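You operate a simulated robot arm through the tools that you are given. There is no shell and no other tool. Be economical: measure what you need, move in short steps, check, and stop when the job is done.

You are at the controls of a simulated robot arm. One attempt, no reset.

JOB
Clamp the cores, try the green plug in the core at number 65, then press GOOD.
Fine: try that core alone; put the plug back and turn the teal star knob back to FREE.

The check looks at the end state, three seconds after you hand in, the way a careful person would. Anything else that was tipped, shoved, dropped, spilled or broken makes it a failure.

ROBOT AND FRAMES
A 7-joint arm with a two-finger parallel gripper, fixed in place. Base frame: the origin is at the foot of the arm, x ahead of it, y to its left, z up; the work surface is at about z = 828. Lengths are in mm, angles in rad, forces in N, time in s.
With the tool pointing down near the work surface it reaches from about 240 to 680 mm from the base axis. Its first joint turns from -1.152 to 1.152 rad. Payload 2.4 kg.
Tool frame: the origin (TCP) lies between the finger pads and is the grasp point; the fingertips stand 30 mm ahead of it; z points along the fingers, y is the line along which they close. Largest opening 94 mm; finger width 28, thickness 10; the body of the gripper, 50 by 96 mm, starts 55 mm behind the TCP.
Orientation is that of the tool frame in the base frame, as a unit quaternion [w, x, y, z]. With the fingers straight down and closing along the base's y, the tool's x points along the base's -x, its y along +y and its z along -z.

CONTROLS
- The arm moves only by the tool move_arm. Its argument "targets" is a list that holds one entry, the list of rows, each a list of 7 numbers: the shift along the tool's x, y, z in units of 200 mm (1.0 is 200 mm), then the turn, a rotation vector about the tool's x, y, z in units of 45 degrees (1.0 is 45 degrees), then the gripper command, from -1 (fully open) to 1 (shut), values between in proportion. In form: [[[dx, dy, dz, wx, wy, wz, jaw], ...]]. A call has 1 to 20 rows; each row is the pose to reach, as a shift and turn from the pose commanded when the call began, along the tool's axes at that moment. A call with a number of a shift or a turn outside -1 to 1 is refused whole. A row lasts 0.2 s, in which the tool goes at most 50 mm and 0.15 rad; a call with a longer step from one row to the next is refused whole, and so is a gripper value outside its range. Where a pose cannot be reached the arm comes as near as it can. A force on the tool above 70 N (or 10 N above the force at the start of the call, whichever is more), or a blocked arm, ends the call early, and 0.2 s more pass. Each finger travels about 153 mm/s and halts on what it meets, pressing with about 38 N; the grip force reading is that of the motor and also rises with nothing between the fingers. The clock runs only during rows and for 0.2 s after the last one: add rows that repeat a pose to give the fingers time. It gives the time, the measured TCP pose, the force on the tool (base axes), the opening and the grip force at its end, in the units of the frame above (readings bear some noise).
- Cameras (640 x 400 px; columns grow to the right, rows downward): "scene" is fixed at [40.2, 460.4, 1445.8]; the picture's right is [-0.87, -0.49, 0.00], its down [-0.23, 0.41, -0.88] and it looks along [0.43, -0.77, -0.47] (base axes); focal length 362 px, centre (320, 200). "wrist" rides on the gripper at [-37, 0, -58] in the tool frame; the picture's right is [0.00, -1.00, 0.00], its down [0.97, 0.00, -0.24] and it looks along [0.24, 0.00, 0.97] (tool axes); focal length 218 px, centre (320, 200). There is no depth. A picture from a camera that has moved, and an enlarged one, comes with that camera's place and axes in the base frame and with its lens. The place of the scene camera against the robot may be out by one fixed shift of up to 25 mm in any direction.
- get_image(camera): a new picture of that camera. No time passes.
- zoom(camera, box): a new picture of the part [left, top, right, bottom] of that camera's present view, enlarged. No time passes.
- job_done(): hands the job in; it is judged then, once.

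Work in short steps. Places have to be worked out from the pictures, the camera data and where the tool is seen: move nearer, look again, correct. Check each grasp and each placing, and mend what went wrong. You have 120 turns and 68 pictures in all, those below and enlarged ones among them. Open the gripper and draw the arm clear of the work before you hand the job in, unless the task says otherwise; then end with one line.

The tools are called by a JSON object that holds its "name" and its "arguments". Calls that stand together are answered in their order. move_arm: Moves the arm, as the interface text tells. Its arguments: {"type":"object","properties":{"targets":{"type":"array"}},"required":["targets"]} The other tools are called the same way: get_image (camera) takes a picture; zoom (camera, box) takes an enlarged picture of a part of a camera's view; job_done () hands the job in.

At the start:

```text
t: 0.0
ee_pos: [271.4, -187.0, 1183.7]
tool_rot: [0.0, 0.0, 1.0, -0.001]
wrist_force: [-0.4, 0.8, 1.2]
gripper_width: 94.0
gripper_force: 0.1
```

scene: 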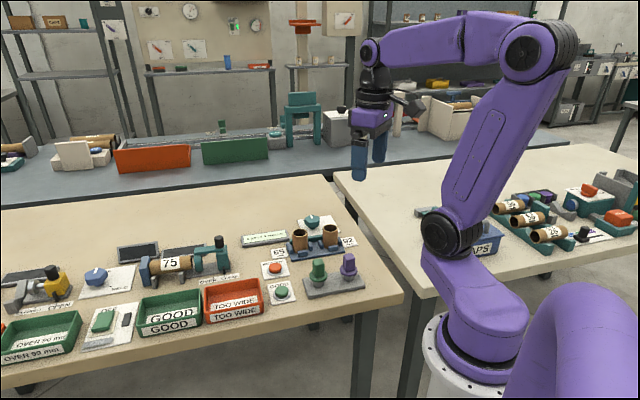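
wrist: 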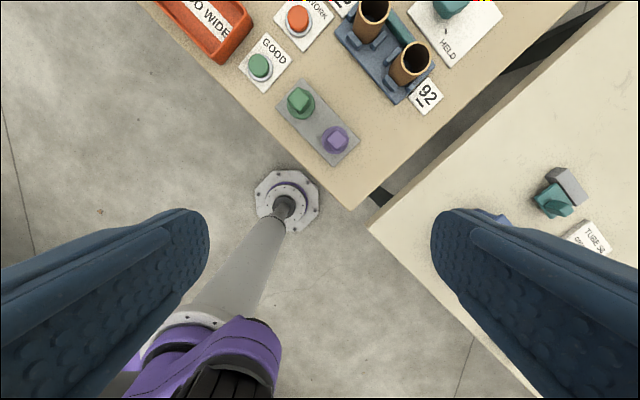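

I'll look closer at the work area on the scene and wrist cameras before moving.

{"name": "zoom", "arguments": {"camera": "scene", "box": [220, 190, 400, 310]}}

{"name": "zoom", "arguments": {"camera": "wrist", "box": [200, 0, 520, 200]}}

```text
3.33 times, centred on (310, 250) of scene
camera zoom: at [40.2, 460.4, 1445.8], right [-0.87, -0.49, 0.0], down [-0.23, 0.41, -0.88], along [0.43, -0.77, -0.47], focal length 1208 px, centre (353, 33)
```

zoom: 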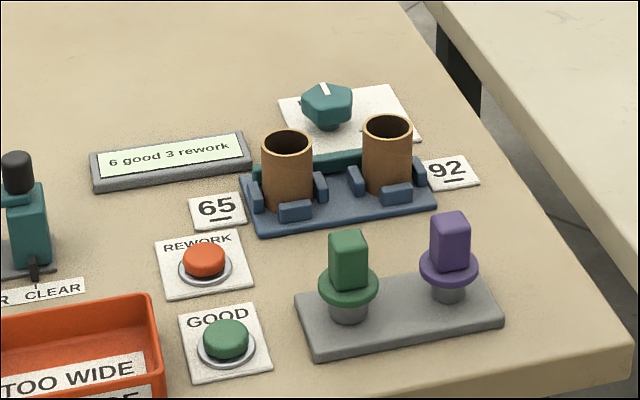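

```text
2.00 times, centred on (360, 100) of wrist
camera zoom: at [309.3, -186.2, 1240.2], right [0.0, -1.0, 0.0], down [-0.97, 0.0, 0.24], along [-0.24, 0.0, -0.97], focal length 436 px, centre (240, 400)
```

zoom: 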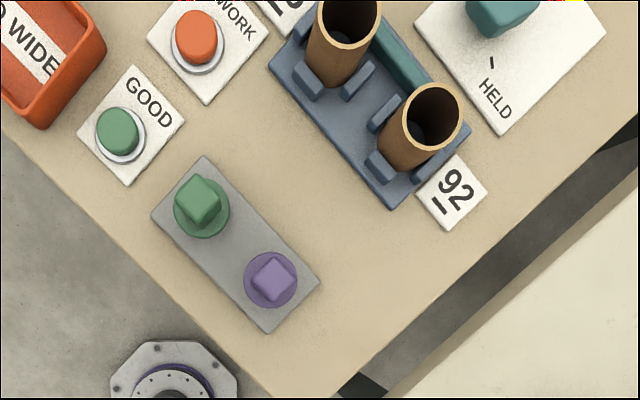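

The board runs at about 45° to the base. Core 65 is near (489,-258), the knob near (509,-376) and the green plug near (376,-154). I'll move up over them for a better view.

{"name": "move_arm", "arguments": {"targets": [[[-0.19, -0.06, 0.07, 0, 0, 0, -1], [-0.38, -0.12, 0.14, 0, 0, 0, -1], [-0.57, -0.18, 0.21, 0, 0, 0, -1], [-0.76, -0.24, 0.28, 0, 0, 0, -1], [-0.95, -0.3, 0.35, 0, 0, 0, -1]]]}}

{"name": "get_image", "arguments": {"camera": "wrist"}}

```text
t: 1.2
ee_pos: [462.9, -247.2, 1113.4]
tool_rot: [0.0, 0.001, 1.0, 0.0]
wrist_force: [0.0, -0.2, -0.1]
gripper_width: 93.8
gripper_force: 0.1
```

```text
63 pictures are left
camera wrist: at [500.0, -245.9, 1170.2], right [0.0, -1.0, 0.0], down [-0.97, 0.0, 0.24], along [-0.24, 0.0, -0.97], focal length 218 px, centre (320, 200)
```

wrist: 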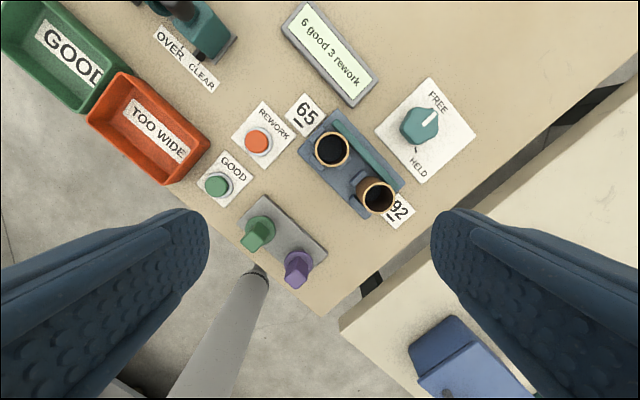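

{"name": "zoom", "arguments": {"camera": "wrist", "box": [190, 60, 510, 300]}}

{"name": "zoom", "arguments": {"camera": "wrist", "box": [360, 70, 480, 190]}}

```text
1.67 times, centred on (350, 180) of wrist
camera zoom: at [500.0, -245.9, 1170.2], right [0.0, -1.0, 0.0], down [-0.97, 0.0, 0.24], along [-0.24, 0.0, -0.97], focal length 364 px, centre (270, 233)
```

zoom: 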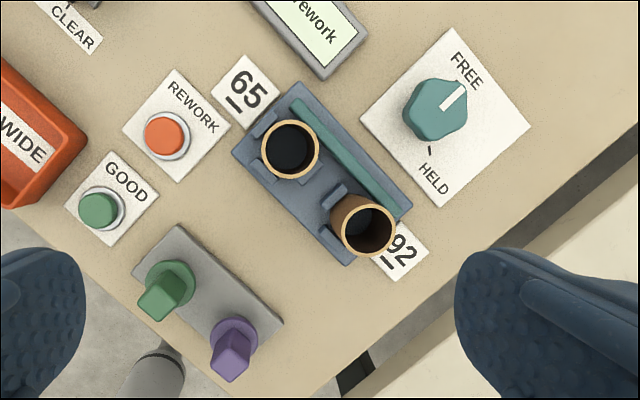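

```text
3.33 times, centred on (420, 130) of wrist
camera zoom: at [500.0, -245.9, 1170.2], right [0.0, -1.0, 0.0], down [-0.97, 0.0, 0.24], along [-0.24, 0.0, -0.97], focal length 728 px, centre (-13, 433)
```

zoom: 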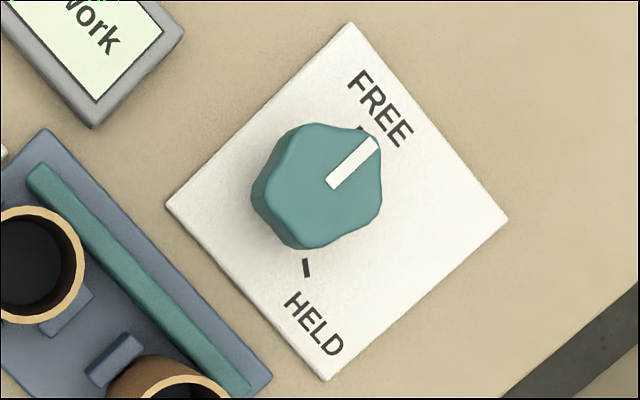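

The pointer is at FREE and the HELD tick is roughly a quarter turn clockwise. I'll move directly over the knob to find its axis and height.

{"name": "move_arm", "arguments": {"targets": [[[-0.03, -0.166, 0.125, 0, 0, 0, -1], [-0.06, -0.332, 0.25, 0, 0, 0, -1], [-0.09, -0.5, 0.375, 0, 0, 0, -1], [-0.125, -0.665, 0.5, 0, 0, 0, -1]]]}}

{"name": "get_image", "arguments": {"camera": "wrist"}}

{"name": "get_image", "arguments": {"camera": "scene"}}

```text
t: 2.2
ee_pos: [486.9, -381.5, 1011.3]
tool_rot: [0.0, 0.0, 1.0, 0.0]
wrist_force: [-0.4, 1.4, 1.0]
gripper_width: 94.0
gripper_force: 0.0
```

```text
60 pictures are left
camera wrist: at [524.1, -380.3, 1067.5], right [0.0, -1.0, 0.0], down [-0.97, 0.0, 0.24], along [-0.24, 0.0, -0.97], focal length 218 px, centre (320, 200)
```

wrist: 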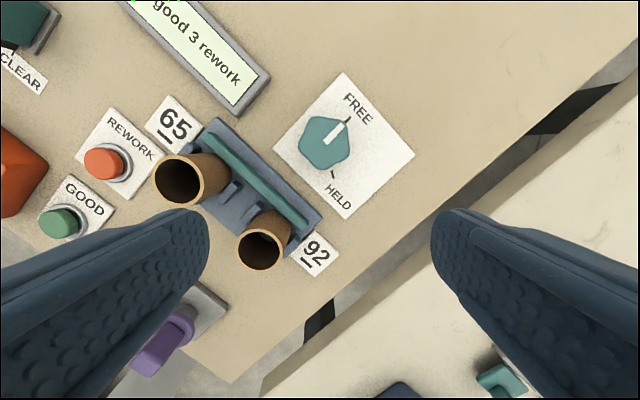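

```text
59 pictures are left
```

scene: 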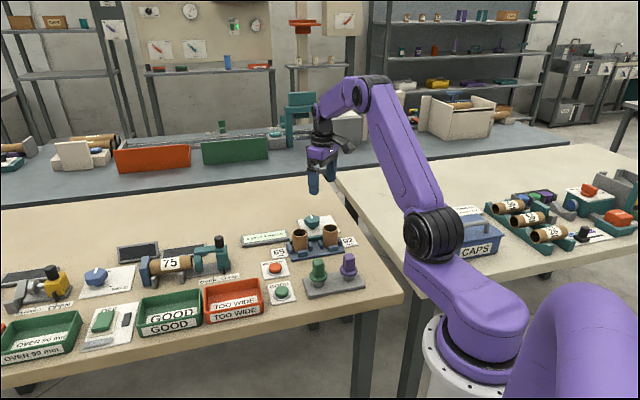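

{"name": "zoom", "arguments": {"camera": "wrist", "box": [260, 60, 430, 230]}}

{"name": "zoom", "arguments": {"camera": "scene", "box": [270, 200, 370, 270]}}

```text
2.35 times, centred on (345, 145) of wrist
camera zoom: at [524.1, -380.3, 1067.5], right [0.0, -1.0, 0.0], down [-0.97, 0.0, 0.24], along [-0.24, 0.0, -0.97], focal length 514 px, centre (261, 329)
```

zoom: 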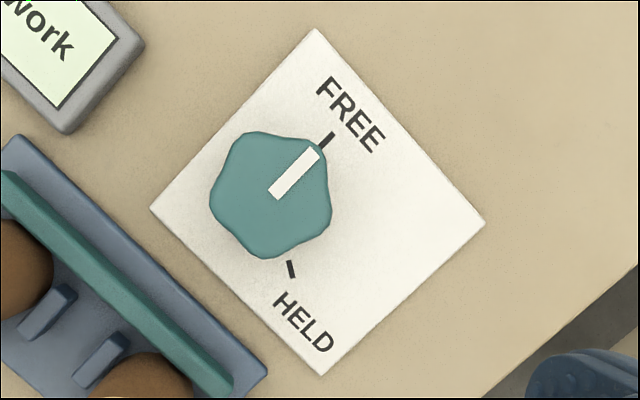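

```text
5.71 times, centred on (320, 235) of scene
camera zoom: at [40.2, 460.5, 1445.8], right [-0.87, -0.49, 0.0], down [-0.23, 0.41, -0.88], along [0.43, -0.77, -0.47], focal length 2071 px, centre (320, 0)
```

zoom: 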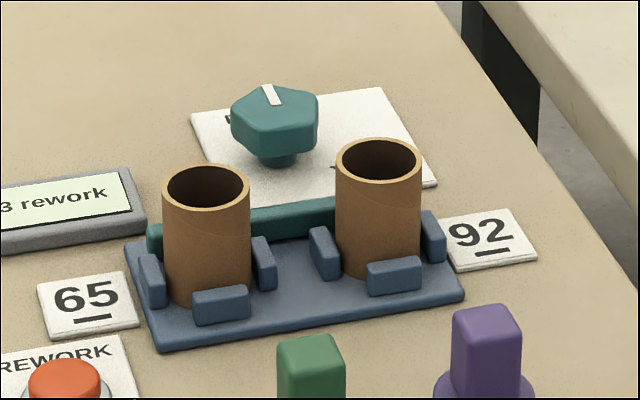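

The knob axis is at about (527,-384). It has five lobes about 46 mm across and its top is near z≈868. Its pointer is at about -46°, and HELD is about 115° clockwise of that. I'll align the jaws to a lobe (axis 98°) and come down part way.

{"name": "move_arm", "arguments": {"targets": [[[-0.1, -0.01, 0.1, 0, 0, -0.09, -1], [-0.203, -0.02, 0.2, 0, 0, -0.178, -1], [-0.203, -0.02, 0.36, 0, 0, -0.178, -1], [-0.203, -0.02, 0.5, 0, 0, -0.178, -1]]]}}

{"name": "get_image", "arguments": {"camera": "wrist"}}

{"name": "zoom", "arguments": {"camera": "scene", "box": [270, 180, 370, 250]}}

```text
t: 3.2
ee_pos: [528.6, -383.6, 912.7]
tool_rot: [-0.001, -0.071, 0.998, -0.001]
wrist_force: [0.3, -0.2, 0.3]
gripper_width: 94.1
gripper_force: 0.0
```

```text
56 pictures are left
camera wrist: at [565.0, -377.7, 969.4], right [0.14, -0.99, 0.0], down [-0.96, -0.14, 0.24], along [-0.24, -0.03, -0.97], focal length 218 px, centre (320, 200)
```

wrist: 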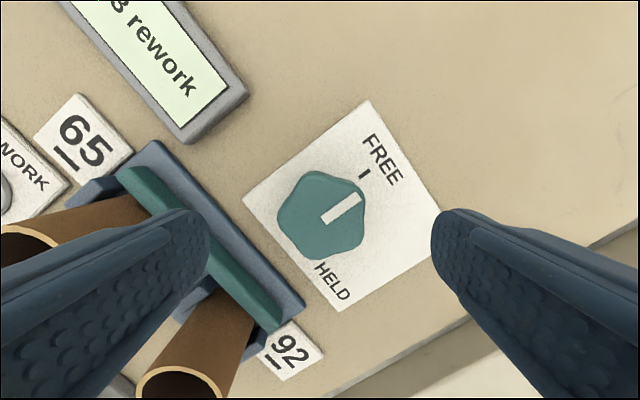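

```text
5.71 times, centred on (320, 215) of scene
camera zoom: at [40.2, 460.4, 1445.8], right [-0.87, -0.49, 0.0], down [-0.23, 0.41, -0.88], along [0.43, -0.77, -0.47], focal length 2071 px, centre (320, 114)
```

zoom: 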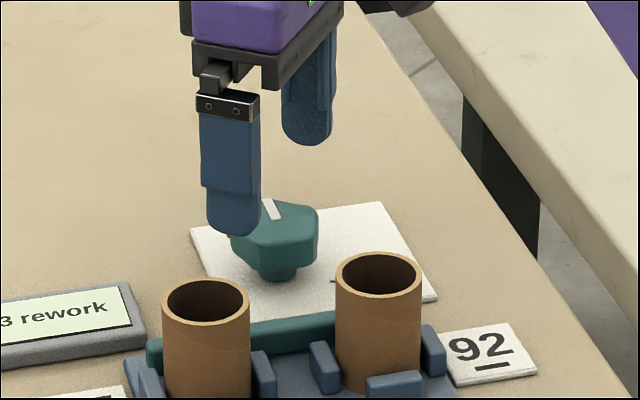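

The knob is centred between the jaws in the image. I'll go down to TCP z≈868 (tips at ~838) and close gently.

{"name": "move_arm", "arguments": {"targets": [[[0, 0, 0.12, 0, 0, 0, -1], [0, 0, 0.228, 0, 0, 0, -1], [0, 0, 0.228, 0, 0, 0, -1]]]}}

{"name": "get_image", "arguments": {"camera": "wrist"}}

{"name": "zoom", "arguments": {"camera": "scene", "box": [270, 180, 370, 250]}}

```text
t: 4.0
ee_pos: [528.9, -383.8, 865.9]
tool_rot: [-0.001, -0.07, 0.998, 0.0]
wrist_force: [0.8, 0.3, 0.8]
gripper_width: 94.0
gripper_force: 0.0
```

```text
54 pictures are left
camera wrist: at [565.3, -378.1, 923.8], right [0.14, -0.99, 0.0], down [-0.96, -0.14, 0.24], along [-0.24, -0.03, -0.97], focal length 218 px, centre (320, 200)
```

wrist: 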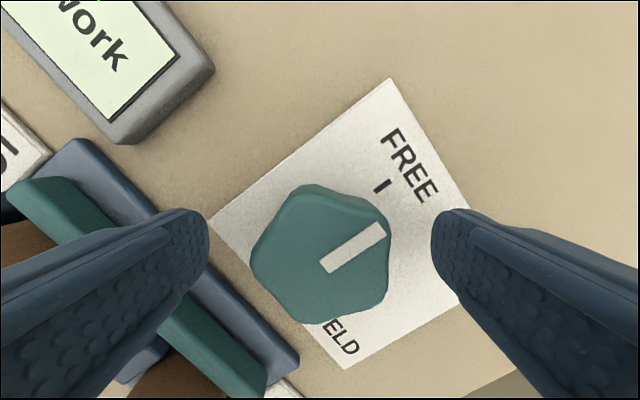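

```text
5.71 times, centred on (320, 215) of scene
camera zoom: at [40.2, 460.4, 1445.8], right [-0.87, -0.49, 0.0], down [-0.23, 0.41, -0.88], along [0.43, -0.77, -0.47], focal length 2071 px, centre (320, 114)
```

zoom: 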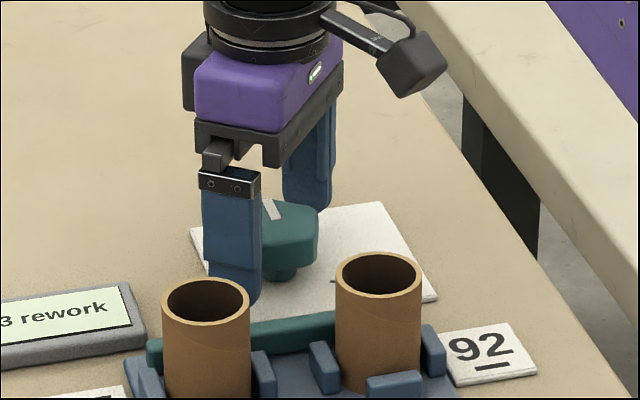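

Knob top is at about z 855 and the jaws straddle it. Closing now.

{"name": "move_arm", "arguments": {"targets": [[[0, 0, 0.228, 0, 0, 0, 1], [0, 0, 0.228, 0, 0, 0, 1]]]}}

```text
t: 4.4
ee_pos: [530.4, -385.0, 854.5]
tool_rot: [0.0, -0.07, 0.998, 0.0]
wrist_force: [-7.7, 5.7, 16.0]
gripper_width: 48.6
gripper_force: 38.0
stopped in row 1: the force on the tool passed its limit (the readings are from after the stop); the commanded pose is now the measured one
```

I repeated an absolute shift by mistake, so the tool pushed down until it stopped with the tips at the card. I'll open the jaws, lift back to ~867 and check that nothing moved.

{"name": "move_arm", "arguments": {"targets": [[[0, 0, 0, 0, 0, 0, -0.6], [0, 0, 0, 0, 0, 0, -0.6], [0, 0, -0.06, 0, 0, 0, -0.6], [0, 0, -0.06, 0, 0, 0, -0.6]]]}}

{"name": "get_image", "arguments": {"camera": "wrist"}}

{"name": "zoom", "arguments": {"camera": "scene", "box": [270, 180, 370, 250]}}

```text
t: 5.4
ee_pos: [531.4, -383.2, 864.1]
tool_rot: [0.0, -0.071, 0.997, 0.002]
wrist_force: [0.5, 0.2, 0.6]
gripper_width: 75.3
gripper_force: 0.1
```

```text
52 pictures are left
camera wrist: at [567.0, -378.4, 920.4], right [0.14, -0.99, 0.0], down [-0.96, -0.14, 0.24], along [-0.24, -0.03, -0.97], focal length 218 px, centre (320, 200)
```

wrist: 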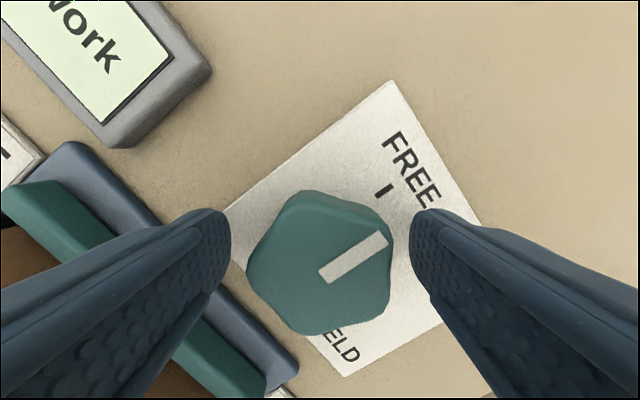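

```text
5.71 times, centred on (320, 215) of scene
camera zoom: at [40.2, 460.4, 1445.8], right [-0.87, -0.49, 0.0], down [-0.23, 0.41, -0.88], along [0.43, -0.77, -0.47], focal length 2071 px, centre (320, 114)
```

zoom: 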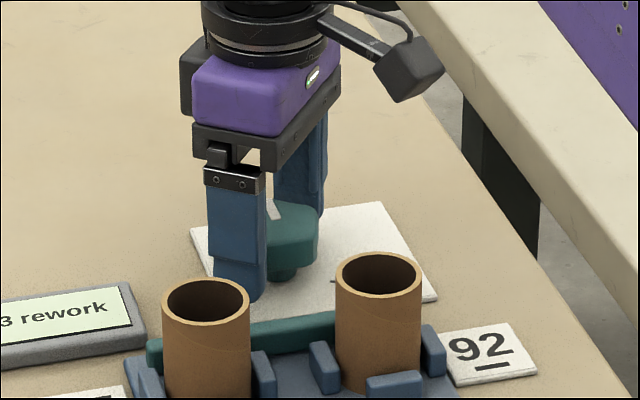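

Nothing was disturbed. I'll shift 2.5 mm to centre on the axis, close with zero extra descent, and read the grip.

{"name": "move_arm", "arguments": {"targets": [[[0.0125, 0, 0, 0, 0, 0, -0.6], [0.0125, 0, 0, 0, 0, 0, 1], [0.0125, 0, 0, 0, 0, 0, 1]]]}}

```text
t: 6.2
ee_pos: [528.6, -385.4, 864.6]
tool_rot: [0.0, -0.07, 0.998, -0.001]
wrist_force: [1.4, -1.8, -2.9]
gripper_width: 44.4
gripper_force: 44.9
```

The knob is gripped at 44.4 mm. I'll turn it 30° clockwise (tool +z) and check.

{"name": "move_arm", "arguments": {"targets": [[[0, 0, 0, 0, 0, 0.17, 1], [0, 0, 0, 0, 0, 0.34, 1], [0, 0, 0, 0, 0, 0.51, 1], [0, 0, 0, 0, 0, 0.67, 1]]]}}

{"name": "get_image", "arguments": {"camera": "wrist"}}

```text
t: 7.2
ee_pos: [526.4, -385.9, 864.3]
tool_rot: [0.0, 0.194, 0.981, 0.0]
wrist_force: [6.4, -5.6, 0.2]
gripper_width: 44.5
gripper_force: 45.3
```

```text
50 pictures are left
camera wrist: at [561.7, -399.2, 920.7], right [-0.38, -0.93, 0.0], down [-0.9, 0.37, 0.24], along [-0.22, 0.09, -0.97], focal length 218 px, centre (320, 200)
```

wrist: 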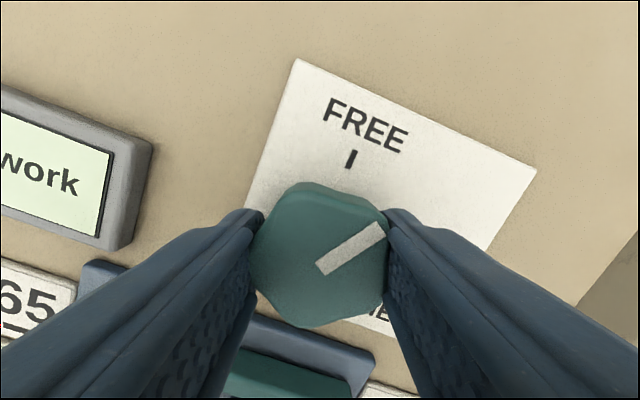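

The knob turns with the grip. I'll turn another 45°.

{"name": "move_arm", "arguments": {"targets": [[[0, 0, 0, 0, 0, 0.17, 1], [0, 0, 0, 0, 0, 0.34, 1], [0, 0, 0, 0, 0, 0.51, 1], [0, 0, 0, 0, 0, 0.68, 1], [0, 0, 0, 0, 0, 0.85, 1], [0, 0, 0, 0, 0, 1.0, 1]]]}}

{"name": "get_image", "arguments": {"camera": "wrist"}}

```text
t: 8.6
ee_pos: [527.4, -386.3, 864.5]
tool_rot: [-0.001, 0.554, 0.832, 0.0]
wrist_force: [-3.6, -0.3, 3.5]
gripper_width: 44.3
gripper_force: 45.1
```

```text
49 pictures are left
camera wrist: at [541.5, -419.7, 920.5], right [-0.92, -0.39, 0.0], down [-0.37, 0.9, 0.24], along [-0.09, 0.22, -0.97], focal length 218 px, centre (320, 200)
```

wrist: 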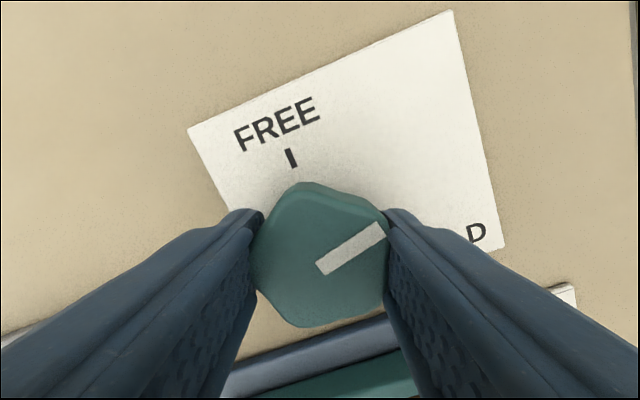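

Turning the remaining ~40°.

{"name": "move_arm", "arguments": {"targets": [[[0, 0, 0, 0, 0, 0.17, 1], [0, 0, 0, 0, 0, 0.34, 1], [0, 0, 0, 0, 0, 0.51, 1], [0, 0, 0, 0, 0, 0.68, 1], [0, 0, 0, 0, 0, 0.85, 1], [0, 0, 0, 0, 0, 0.87, 1]]]}}

{"name": "get_image", "arguments": {"camera": "wrist"}}

{"name": "zoom", "arguments": {"camera": "scene", "box": [270, 190, 370, 260]}}

```text
t: 10.0
ee_pos: [527.1, -385.1, 865.0]
tool_rot: [0.0, 0.801, 0.599, 0.001]
wrist_force: [-2.0, -10.1, -9.0]
gripper_width: 44.4
gripper_force: 44.8
```

```text
48 pictures are left
camera wrist: at [516.3, -421.1, 920.5], right [-0.96, 0.28, 0.0], down [0.28, 0.93, 0.24], along [0.07, 0.23, -0.97], focal length 218 px, centre (320, 200)
```

wrist: 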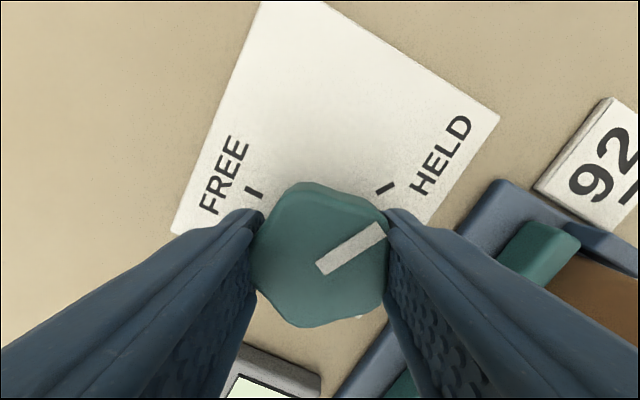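

```text
5.71 times, centred on (320, 225) of scene
camera zoom: at [40.3, 460.0, 1445.9], right [-0.87, -0.49, 0.0], down [-0.23, 0.41, -0.88], along [0.43, -0.77, -0.47], focal length 2071 px, centre (320, 57)
```

zoom: 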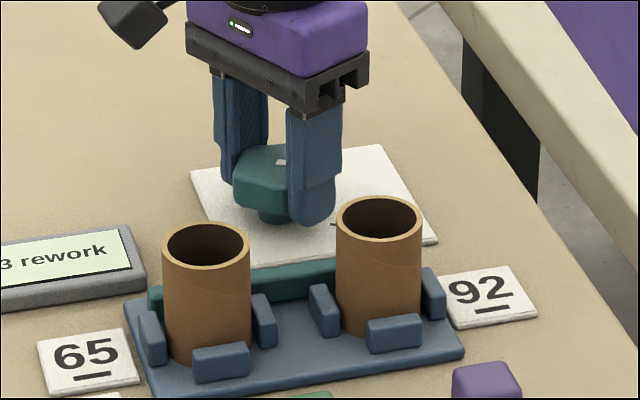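

Turned 114° and the force is rising slightly, so it may be at the stop. I'll release, lift straight up and inspect pointer and clamp.

{"name": "move_arm", "arguments": {"targets": [[[0, 0, 0, 0, 0, 0, -0.5], [0, 0, 0, 0, 0, 0, -0.5], [0, 0, -0.2, 0, 0, 0, -0.5], [0, 0, -0.4, 0, 0, 0, -0.5], [0, 0, -0.6, 0, 0, 0, -0.5]]]}}

{"name": "get_image", "arguments": {"camera": "wrist"}}

{"name": "zoom", "arguments": {"camera": "scene", "box": [270, 200, 370, 270]}}

```text
t: 11.2
ee_pos: [526.6, -385.3, 986.6]
tool_rot: [0.0, 0.8, 0.599, 0.001]
wrist_force: [-0.5, 0.2, 0.7]
gripper_width: 70.5
gripper_force: 0.0
```

```text
46 pictures are left
camera wrist: at [517.1, -420.6, 1042.0], right [-0.96, 0.28, 0.0], down [0.27, 0.93, 0.24], along [0.07, 0.23, -0.97], focal length 218 px, centre (320, 200)
```

wrist: 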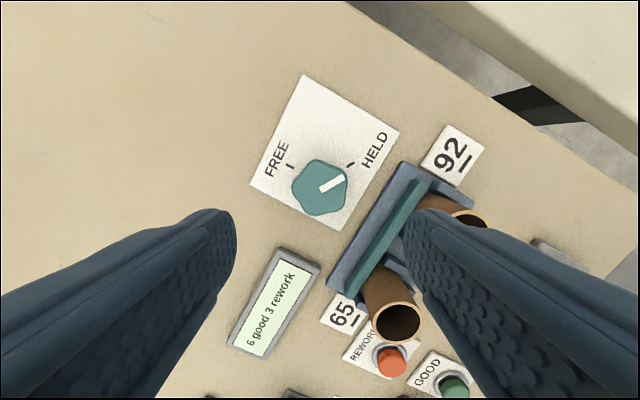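

```text
5.71 times, centred on (320, 235) of scene
camera zoom: at [40.2, 460.4, 1445.8], right [-0.87, -0.49, 0.0], down [-0.23, 0.41, -0.88], along [0.43, -0.77, -0.47], focal length 2071 px, centre (320, 0)
```

zoom: 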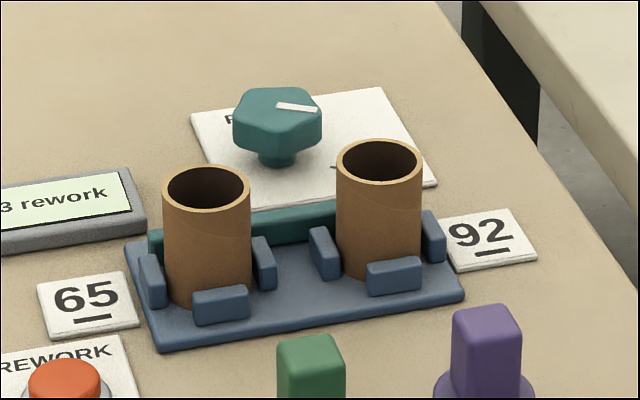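

{"name": "zoom", "arguments": {"camera": "wrist", "box": [240, 70, 480, 300]}}

```text
1.74 times, centred on (360, 185) of wrist
camera zoom: at [517.1, -420.6, 1042.0], right [-0.96, 0.28, 0.0], down [0.27, 0.93, 0.24], along [0.07, 0.23, -0.97], focal length 380 px, centre (250, 226)
```

zoom: 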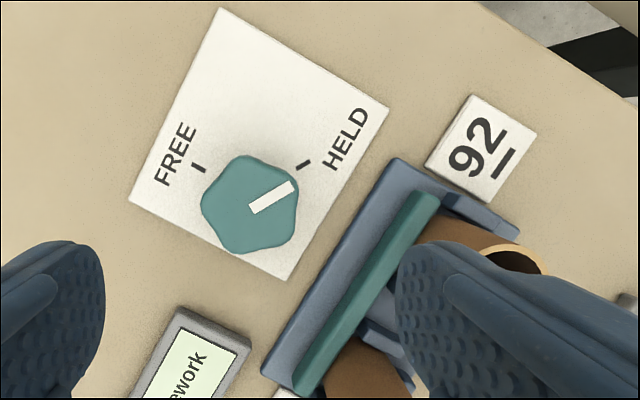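

{"name": "zoom", "arguments": {"camera": "wrist", "box": [280, 130, 380, 230]}}

```text
4.00 times, centred on (330, 180) of wrist
camera zoom: at [517.1, -420.6, 1042.0], right [-0.96, 0.28, 0.0], down [0.27, 0.93, 0.24], along [0.07, 0.23, -0.97], focal length 873 px, centre (280, 280)
```

zoom: 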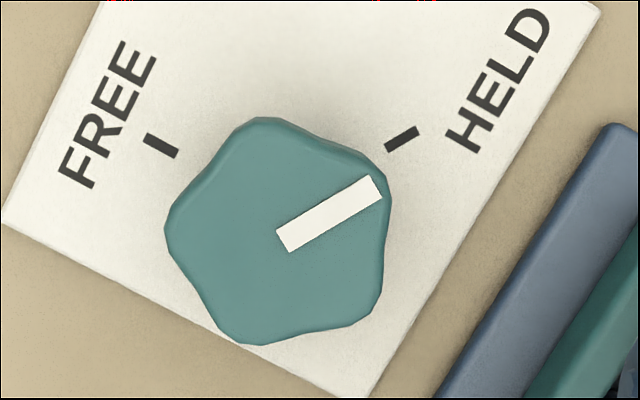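

The pointer is parallel with the HELD tick, so the cores are clamped. I'll move over to the green plug at about (376,-154), rotating the jaws back toward 45° on the way.

{"name": "move_arm", "arguments": {"targets": [[[0.14, -0.15, -0.1, 0, 0, -0.15, -0.5], [0.29, -0.31, -0.1, 0, 0, -0.3, -0.5], [0.435, -0.465, -0.1, 0, 0, -0.45, -0.5], [0.58, -0.62, -0.1, 0, 0, -0.6, -0.5], [0.73, -0.78, -0.1, 0, 0, -0.75, -0.5], [0.875, -0.938, -0.1, 0, 0, -0.9, -0.5]]]}}

{"name": "move_arm", "arguments": {"targets": [[[0, 0, 0, 0, 0, -0.15, -0.5], [0, 0, 0, 0, 0, -0.3, -0.5], [0, 0, 0, 0, 0, -0.456, -0.5]]]}}

{"name": "get_image", "arguments": {"camera": "wrist"}}

```text
t: 12.6
ee_pos: [396.6, -163.4, 1004.5]
tool_rot: [0.001, 0.542, 0.84, 0.0]
wrist_force: [-0.2, 0.5, -0.3]
gripper_width: 70.6
gripper_force: 0.2
```

```text
t: 13.4
ee_pos: [396.3, -164.4, 1005.7]
tool_rot: [0.0, 0.384, 0.923, 0.0]
wrist_force: [-0.7, -0.6, 1.1]
gripper_width: 70.3
gripper_force: 0.1
```

```text
42 pictures are left
camera wrist: at [422.9, -190.3, 1060.9], right [-0.71, -0.71, 0.0], down [-0.69, 0.69, 0.24], along [-0.17, 0.17, -0.97], focal length 218 px, centre (320, 200)
```

wrist: 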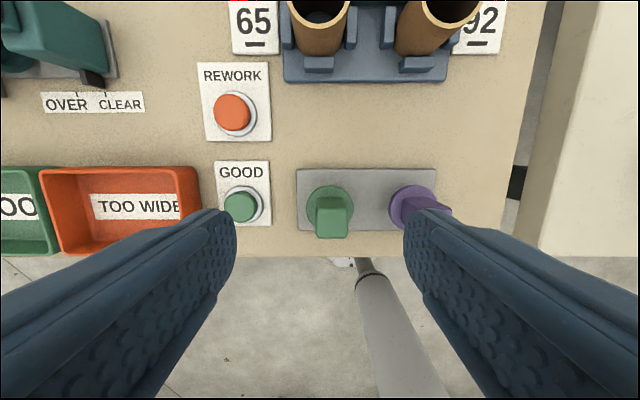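

{"name": "zoom", "arguments": {"camera": "wrist", "box": [280, 150, 460, 260]}}

{"name": "zoom", "arguments": {"camera": "scene", "box": [260, 220, 380, 300]}}

```text
3.56 times, centred on (370, 205) of wrist
camera zoom: at [422.9, -190.3, 1060.9], right [-0.71, -0.71, 0.0], down [-0.69, 0.69, 0.24], along [-0.17, 0.17, -0.97], focal length 776 px, centre (142, 182)
```

zoom: 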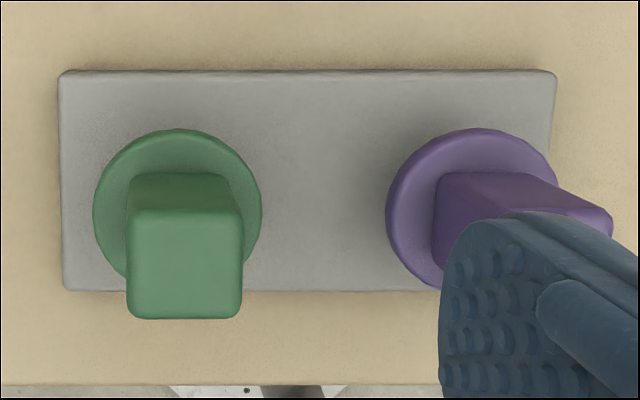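

```text
5.00 times, centred on (320, 260) of scene
camera zoom: at [40.2, 460.4, 1445.8], right [-0.87, -0.49, 0.0], down [-0.23, 0.41, -0.88], along [0.43, -0.77, -0.47], focal length 1812 px, centre (320, -100)
```

zoom: 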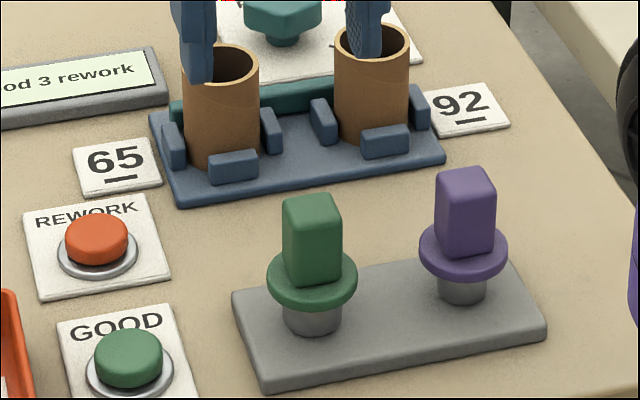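

The jaws are aligned with the board. I estimate the green plug axis at (376.3,-156.8), handle 24 mm square with its top at z≈904 and flange at z≈867. I'll move over it and part way down, with the jaws at 60 mm.

{"name": "move_arm", "arguments": {"targets": [[[0.098, -0.0435, 0, 0, 0, 0, -0.28], [0.098, -0.0435, 0.15, 0, 0, 0, -0.28], [0.098, -0.0435, 0.3, 0, 0, 0, -0.28], [0.098, -0.0435, 0.3, 0, 0, 0, -0.28]]]}}

{"name": "get_image", "arguments": {"camera": "wrist"}}

{"name": "zoom", "arguments": {"camera": "scene", "box": [260, 220, 380, 300]}}

```text
t: 14.4
ee_pos: [375.0, -157.1, 943.2]
tool_rot: [0.0, 0.385, 0.923, 0.001]
wrist_force: [0.0, -0.7, 0.7]
gripper_width: 60.3
gripper_force: 0.1
```

```text
39 pictures are left
camera wrist: at [402.0, -183.9, 999.7], right [-0.71, -0.7, 0.0], down [-0.68, 0.69, 0.24], along [-0.17, 0.17, -0.97], focal length 218 px, centre (320, 200)
```

wrist: 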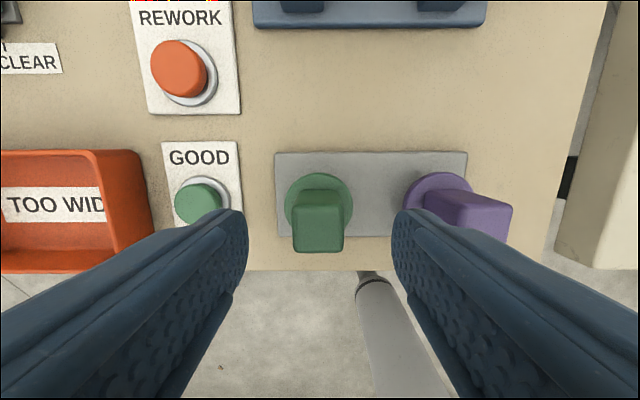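

```text
5.00 times, centred on (320, 260) of scene
camera zoom: at [40.2, 460.4, 1445.8], right [-0.87, -0.49, 0.0], down [-0.23, 0.41, -0.88], along [0.43, -0.77, -0.47], focal length 1812 px, centre (320, -100)
```

zoom: 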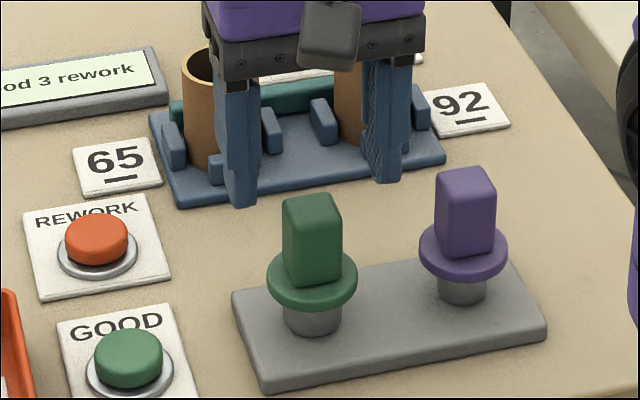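

The handle is centred between the jaws (about 1–2 mm off along the finger width). I'll descend to z≈904, then close in the same call.

{"name": "move_arm", "arguments": {"targets": [[[0.008, 0, 0.1, 0, 0, 0, -0.28], [0.008, 0, 0.195, 0, 0, 0, -0.28], [0.008, 0, 0.195, 0, 0, 0, -0.28], [0.008, 0, 0.195, 0, 0, 0, 1], [0.008, 0, 0.195, 0, 0, 0, 1]]]}}

{"name": "zoom", "arguments": {"camera": "scene", "box": [260, 220, 380, 300]}}

{"name": "get_image", "arguments": {"camera": "wrist"}}

```text
t: 15.6
ee_pos: [375.9, -154.3, 904.6]
tool_rot: [0.0, 0.385, 0.923, 0.001]
wrist_force: [0.7, 0.5, -0.1]
gripper_width: 30.1
gripper_force: 37.9
```

```text
5.00 times, centred on (320, 260) of scene
camera zoom: at [40.2, 460.4, 1445.8], right [-0.87, -0.49, 0.0], down [-0.23, 0.41, -0.88], along [0.43, -0.77, -0.47], focal length 1812 px, centre (320, -100)
```

zoom: 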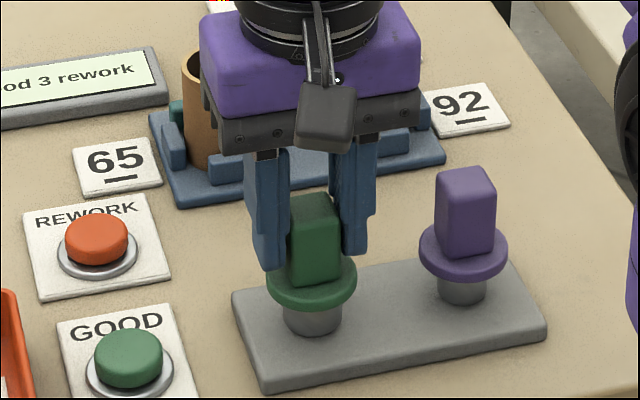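

```text
36 pictures are left
camera wrist: at [401.9, -180.7, 960.9], right [-0.71, -0.7, 0.0], down [-0.68, 0.69, 0.24], along [-0.17, 0.17, -0.97], focal length 218 px, centre (320, 200)
```

wrist: 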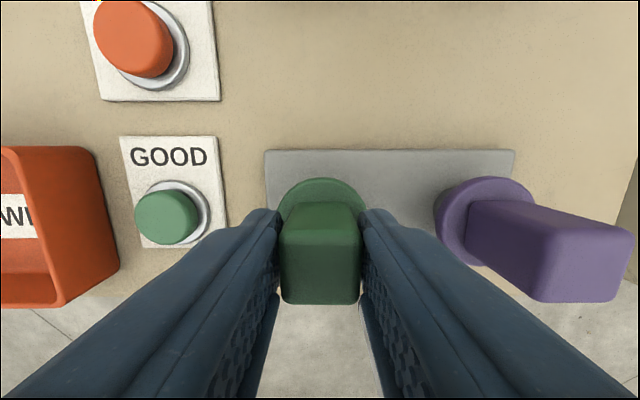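

The handle is held at 30 mm. I'll lift 40 mm slowly and look.

{"name": "move_arm", "arguments": {"targets": [[[0, 0, -0.05, 0, 0, 0, 1], [0, 0, -0.1, 0, 0, 0, 1], [0, 0, -0.2, 0, 0, 0, 1], [0, 0, -0.3, 0, 0, 0, 1]]]}}

{"name": "zoom", "arguments": {"camera": "scene", "box": [250, 200, 390, 300]}}

```text
t: 16.6
ee_pos: [376.5, -154.9, 966.0]
tool_rot: [-0.001, 0.385, 0.923, 0.0]
wrist_force: [-0.4, -0.1, -1.7]
gripper_width: 30.1
gripper_force: 37.6
```

```text
4.00 times, centred on (320, 250) of scene
camera zoom: at [40.2, 460.4, 1445.8], right [-0.87, -0.49, 0.0], down [-0.23, 0.41, -0.88], along [0.43, -0.77, -0.47], focal length 1450 px, centre (320, 0)
```

zoom: 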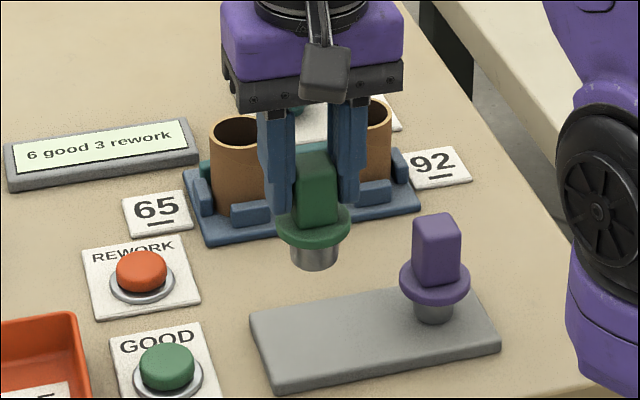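

The green plug is lifted cleanly and has a short stem. I'll check how the handle sits in the pads before the transfer.

{"name": "zoom", "arguments": {"camera": "wrist", "box": [240, 150, 400, 330]}}

```text
2.22 times, centred on (320, 240) of wrist
camera zoom: at [402.0, -181.3, 1021.8], right [-0.71, -0.7, 0.0], down [-0.68, 0.69, 0.24], along [-0.17, 0.17, -0.97], focal length 485 px, centre (320, 111)
```

zoom: 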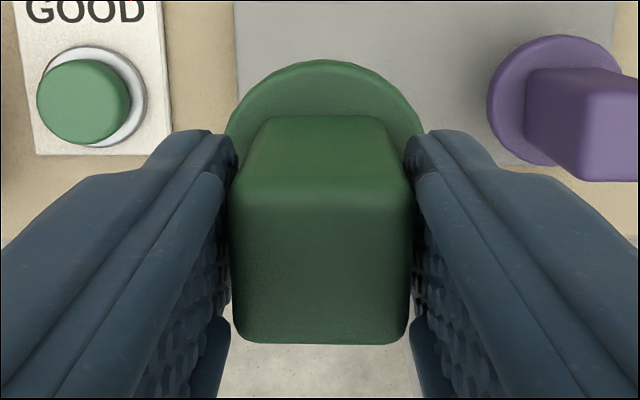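

The plug sits on the tool axis. I'll raise it and stop short of core 65 with the camera directly above that core to measure it.

{"name": "move_arm", "arguments": {"targets": [[[0, 0, -0.2, 0, 0, 0, 1], [-0.2, 0.014, -0.2, 0, 0, 0, 1], [-0.4, 0.028, -0.2, 0, 0, 0, 1], [-0.61, 0.0425, -0.2, 0, 0, 0, 1], [-0.61, 0.0425, -0.2, 0, 0, 0, 1]]]}}

{"name": "get_image", "arguments": {"camera": "wrist"}}

{"name": "zoom", "arguments": {"camera": "scene", "box": [250, 190, 390, 290]}}

```text
t: 17.8
ee_pos: [468.4, -237.3, 1005.2]
tool_rot: [0.001, 0.384, 0.923, 0.001]
wrist_force: [-0.1, 1.0, -2.2]
gripper_width: 29.7
gripper_force: 37.5
```

```text
33 pictures are left
camera wrist: at [494.6, -264.1, 1061.1], right [-0.71, -0.7, 0.0], down [-0.68, 0.69, 0.24], along [-0.17, 0.17, -0.97], focal length 218 px, centre (320, 200)
```

wrist: 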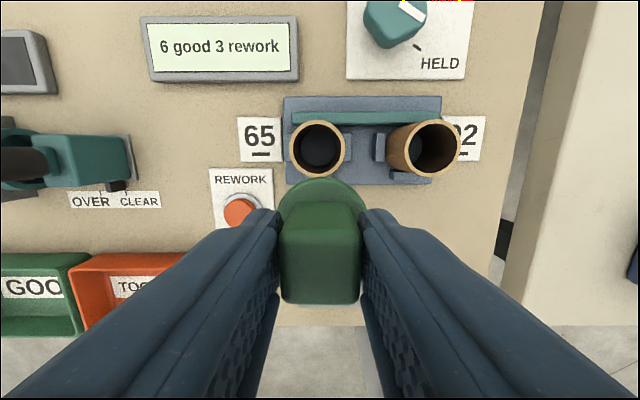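

```text
4.00 times, centred on (320, 240) of scene
camera zoom: at [40.2, 460.4, 1445.8], right [-0.87, -0.49, 0.0], down [-0.23, 0.41, -0.88], along [0.43, -0.77, -0.47], focal length 1450 px, centre (320, 40)
```

zoom: 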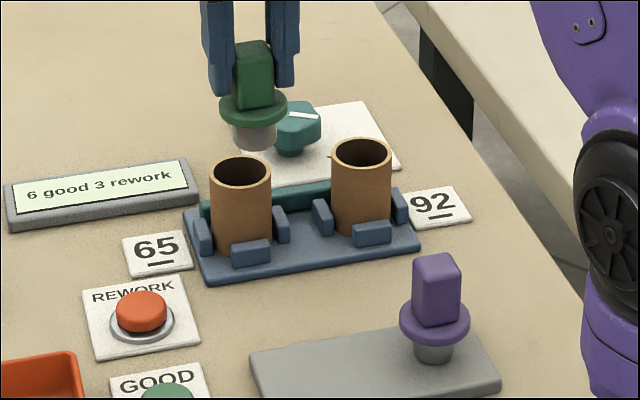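

{"name": "zoom", "arguments": {"camera": "wrist", "box": [270, 90, 380, 200]}}

```text
3.64 times, centred on (325, 145) of wrist
camera zoom: at [494.6, -264.1, 1061.1], right [-0.71, -0.7, 0.0], down [-0.68, 0.69, 0.24], along [-0.17, 0.17, -0.97], focal length 794 px, centre (302, 400)
```

zoom: 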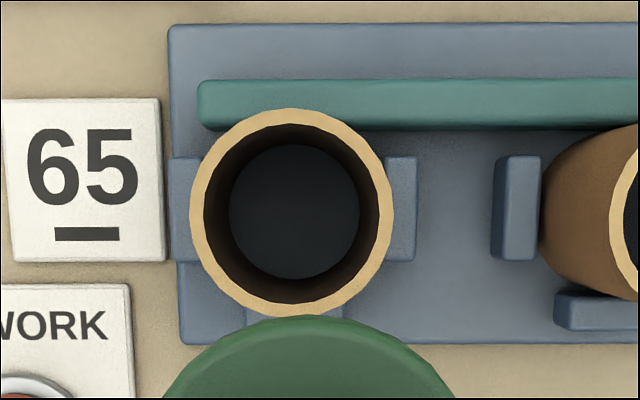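

The core 65 rim centre is 35 mm back along tool -x and 2 mm along +y of the TCP. I'll move over it and lower until the stem is just above the rim, then check from the scene camera.

{"name": "move_arm", "arguments": {"targets": [[[-0.09, 0.005, 0, 0, 0, 0, 1], [-0.175, 0.0105, 0, 0, 0, 0, 1], [-0.175, 0.0105, 0.1, 0, 0, 0, 1], [-0.175, 0.0105, 0.19, 0, 0, 0, 1], [-0.175, 0.0105, 0.19, 0, 0, 0, 1]]]}}

{"name": "zoom", "arguments": {"camera": "scene", "box": [270, 195, 360, 265]}}

{"name": "get_image", "arguments": {"camera": "wrist"}}

```text
t: 19.0
ee_pos: [492.5, -261.8, 967.1]
tool_rot: [0.0, 0.384, 0.923, 0.001]
wrist_force: [-0.5, 0.0, -1.7]
gripper_width: 30.1
gripper_force: 38.1
```

```text
5.71 times, centred on (315, 230) of scene
camera zoom: at [40.2, 460.4, 1445.8], right [-0.87, -0.49, 0.0], down [-0.23, 0.41, -0.88], along [0.43, -0.77, -0.47], focal length 2071 px, centre (349, 29)
```

zoom: 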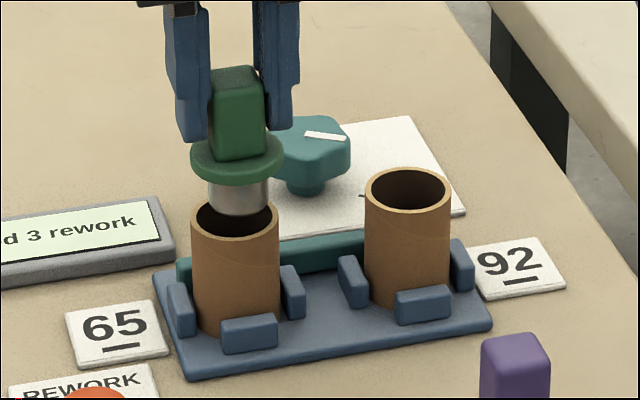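

```text
29 pictures are left
camera wrist: at [519.0, -287.0, 1024.0], right [-0.71, -0.7, 0.0], down [-0.68, 0.69, 0.24], along [-0.17, 0.17, -0.97], focal length 218 px, centre (320, 200)
```

wrist: 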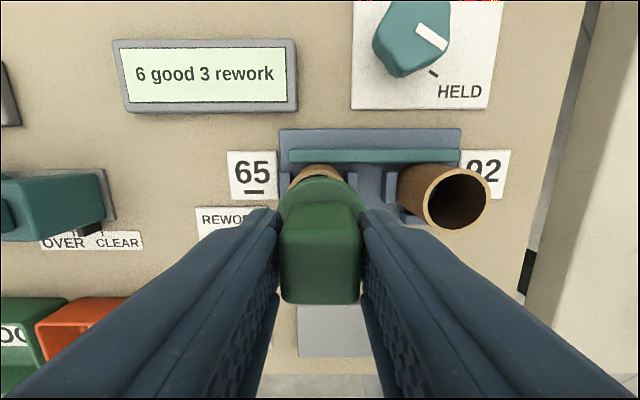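

In the scene view the stem sits about 2 mm right of the hole centre, which fits the pose reading. I'll correct by ~1.6 mm and lower slowly into the core.

{"name": "move_arm", "arguments": {"targets": [[[-0.003, 0.008, 0, 0, 0, 0, 1], [-0.003, 0.008, 0.03, 0, 0, 0, 1], [-0.003, 0.008, 0.06, 0, 0, 0, 1], [-0.003, 0.008, 0.09, 0, 0, 0, 1]]]}}

{"name": "zoom", "arguments": {"camera": "scene", "box": [270, 195, 360, 265]}}

```text
t: 20.0
ee_pos: [495.8, -260.3, 947.8]
tool_rot: [0.0, 0.385, 0.923, 0.0]
wrist_force: [-0.1, 0.7, -1.2]
gripper_width: 29.9
gripper_force: 38.2
```

```text
5.71 times, centred on (315, 230) of scene
camera zoom: at [40.2, 460.4, 1445.8], right [-0.87, -0.49, 0.0], down [-0.23, 0.41, -0.88], along [0.43, -0.77, -0.47], focal length 2071 px, centre (349, 29)
```

zoom: 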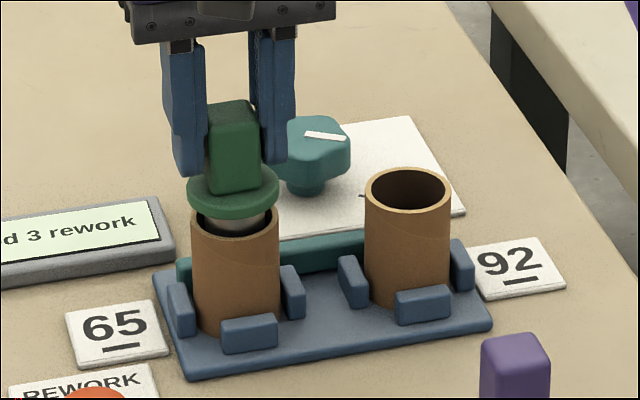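

The stem is in the hole, centred, with no side force. I'll lower the rest in small steps until the flange seats.

{"name": "move_arm", "arguments": {"targets": [[[0, 0, 0.02, 0, 0, 0, 1], [0, 0, 0.04, 0, 0, 0, 1], [0, 0, 0.06, 0, 0, 0, 1]]]}}

{"name": "zoom", "arguments": {"camera": "scene", "box": [270, 195, 360, 265]}}

```text
t: 20.8
ee_pos: [494.1, -259.3, 936.8]
tool_rot: [0.0, 0.385, 0.923, 0.001]
wrist_force: [0.4, -0.6, 0.3]
gripper_width: 29.8
gripper_force: 38.1
```

```text
5.71 times, centred on (315, 230) of scene
camera zoom: at [40.2, 460.4, 1445.8], right [-0.87, -0.49, 0.0], down [-0.23, 0.41, -0.88], along [0.43, -0.77, -0.47], focal length 2071 px, centre (349, 29)
```

zoom: 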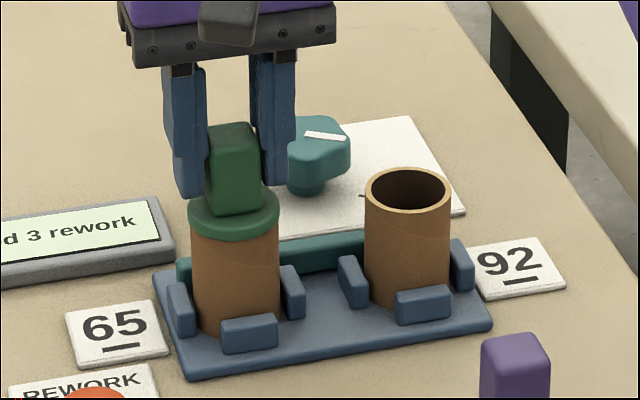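

Force has shifted from -1.7 to +0.3 N, so it's at or near seated. I'll press 3 mm more to make sure.

{"name": "move_arm", "arguments": {"targets": [[[0, 0, 0.008, 0, 0, 0, 1], [0, 0, 0.015, 0, 0, 0, 1]]]}}

{"name": "zoom", "arguments": {"camera": "scene", "box": [220, 195, 360, 300]}}

```text
t: 21.4
ee_pos: [493.9, -259.7, 935.3]
tool_rot: [0.001, 0.385, 0.923, 0.0]
wrist_force: [-6.0, 1.6, 24.2]
gripper_width: 30.4
gripper_force: 38.2
```

```text
3.81 times, centred on (290, 248) of scene
camera zoom: at [39.6, 460.7, 1445.7], right [-0.87, -0.49, 0.0], down [-0.23, 0.41, -0.88], along [0.43, -0.77, -0.47], focal length 1381 px, centre (434, 19)
```

zoom: 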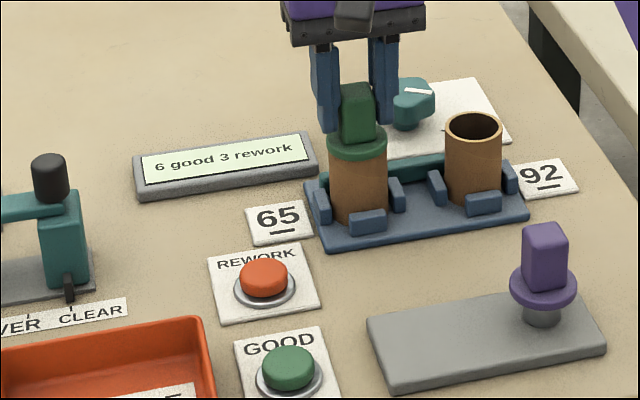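

It's fully seated (24 N against the rim), so core 65 accepts the plug. I'll lift it straight out.

{"name": "move_arm", "arguments": {"targets": [[[0, 0, -0.04, 0, 0, 0, 1], [0, 0, -0.1, 0, 0, 0, 1], [0, 0, -0.2, 0, 0, 0, 1], [0, 0, -0.345, 0, 0, 0, 1], [0, 0, -0.345, 0, 0, 0, 1]]]}}

{"name": "zoom", "arguments": {"camera": "scene", "box": [220, 195, 360, 300]}}

```text
t: 22.6
ee_pos: [496.5, -258.8, 1004.6]
tool_rot: [0.0, 0.384, 0.923, 0.0]
wrist_force: [0.2, 0.2, -1.9]
gripper_width: 30.2
gripper_force: 37.3
```

```text
3.81 times, centred on (290, 248) of scene
camera zoom: at [40.2, 460.4, 1445.8], right [-0.87, -0.49, 0.0], down [-0.23, 0.41, -0.88], along [0.43, -0.77, -0.47], focal length 1381 px, centre (434, 19)
```

zoom: 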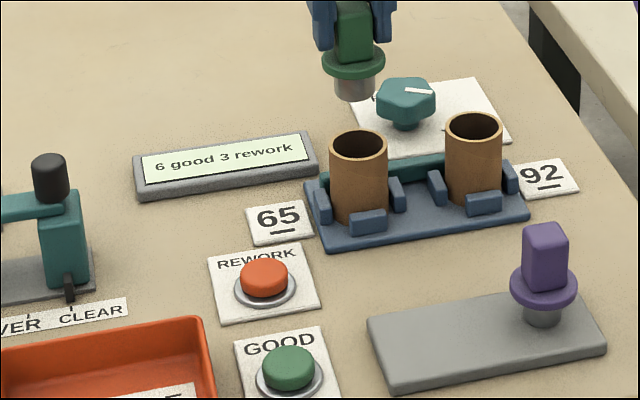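

The plug is out and the core stayed put. I'm reversing the path to its home spot on the grey stand, stopping ~20 mm above it.

{"name": "move_arm", "arguments": {"targets": [[[0.2, -0.015, 0, 0, 0, 0, 1], [0.4, -0.03, 0, 0, 0, 0, 1], [0.6, -0.045, 0, 0, 0, 0, 1], [0.788, -0.061, 0, 0, 0, 0, 1], [0.788, -0.061, 0.19, 0, 0, 0, 1], [0.788, -0.061, 0.39, 0, 0, 0, 1], [0.788, -0.061, 0.39, 0, 0, 0, 1]]]}}

{"name": "zoom", "arguments": {"camera": "scene", "box": [260, 220, 380, 300]}}

{"name": "get_image", "arguments": {"camera": "wrist"}}

```text
t: 24.2
ee_pos: [376.0, -153.8, 926.3]
tool_rot: [0.0, 0.384, 0.923, 0.001]
wrist_force: [-0.4, -0.9, -3.2]
gripper_width: 30.0
gripper_force: 38.7
```

```text
5.00 times, centred on (320, 260) of scene
camera zoom: at [40.2, 460.4, 1445.8], right [-0.87, -0.49, 0.0], down [-0.23, 0.41, -0.88], along [0.43, -0.77, -0.47], focal length 1812 px, centre (320, -100)
```

zoom: 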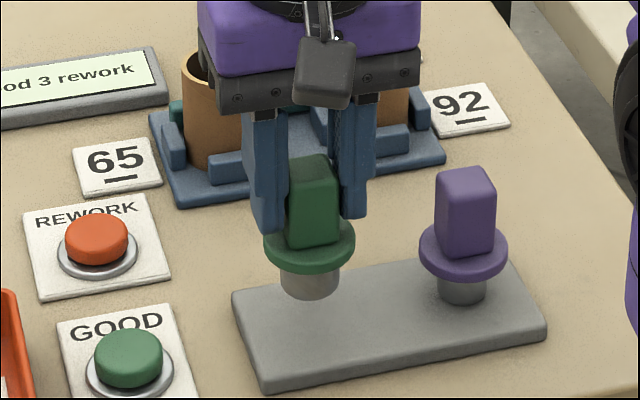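

```text
23 pictures are left
camera wrist: at [402.9, -181.4, 982.6], right [-0.71, -0.7, 0.0], down [-0.68, 0.69, 0.24], along [-0.17, 0.17, -0.97], focal length 218 px, centre (320, 200)
```

wrist: 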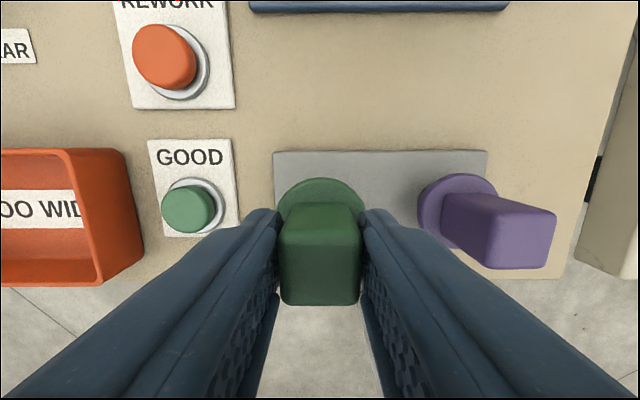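

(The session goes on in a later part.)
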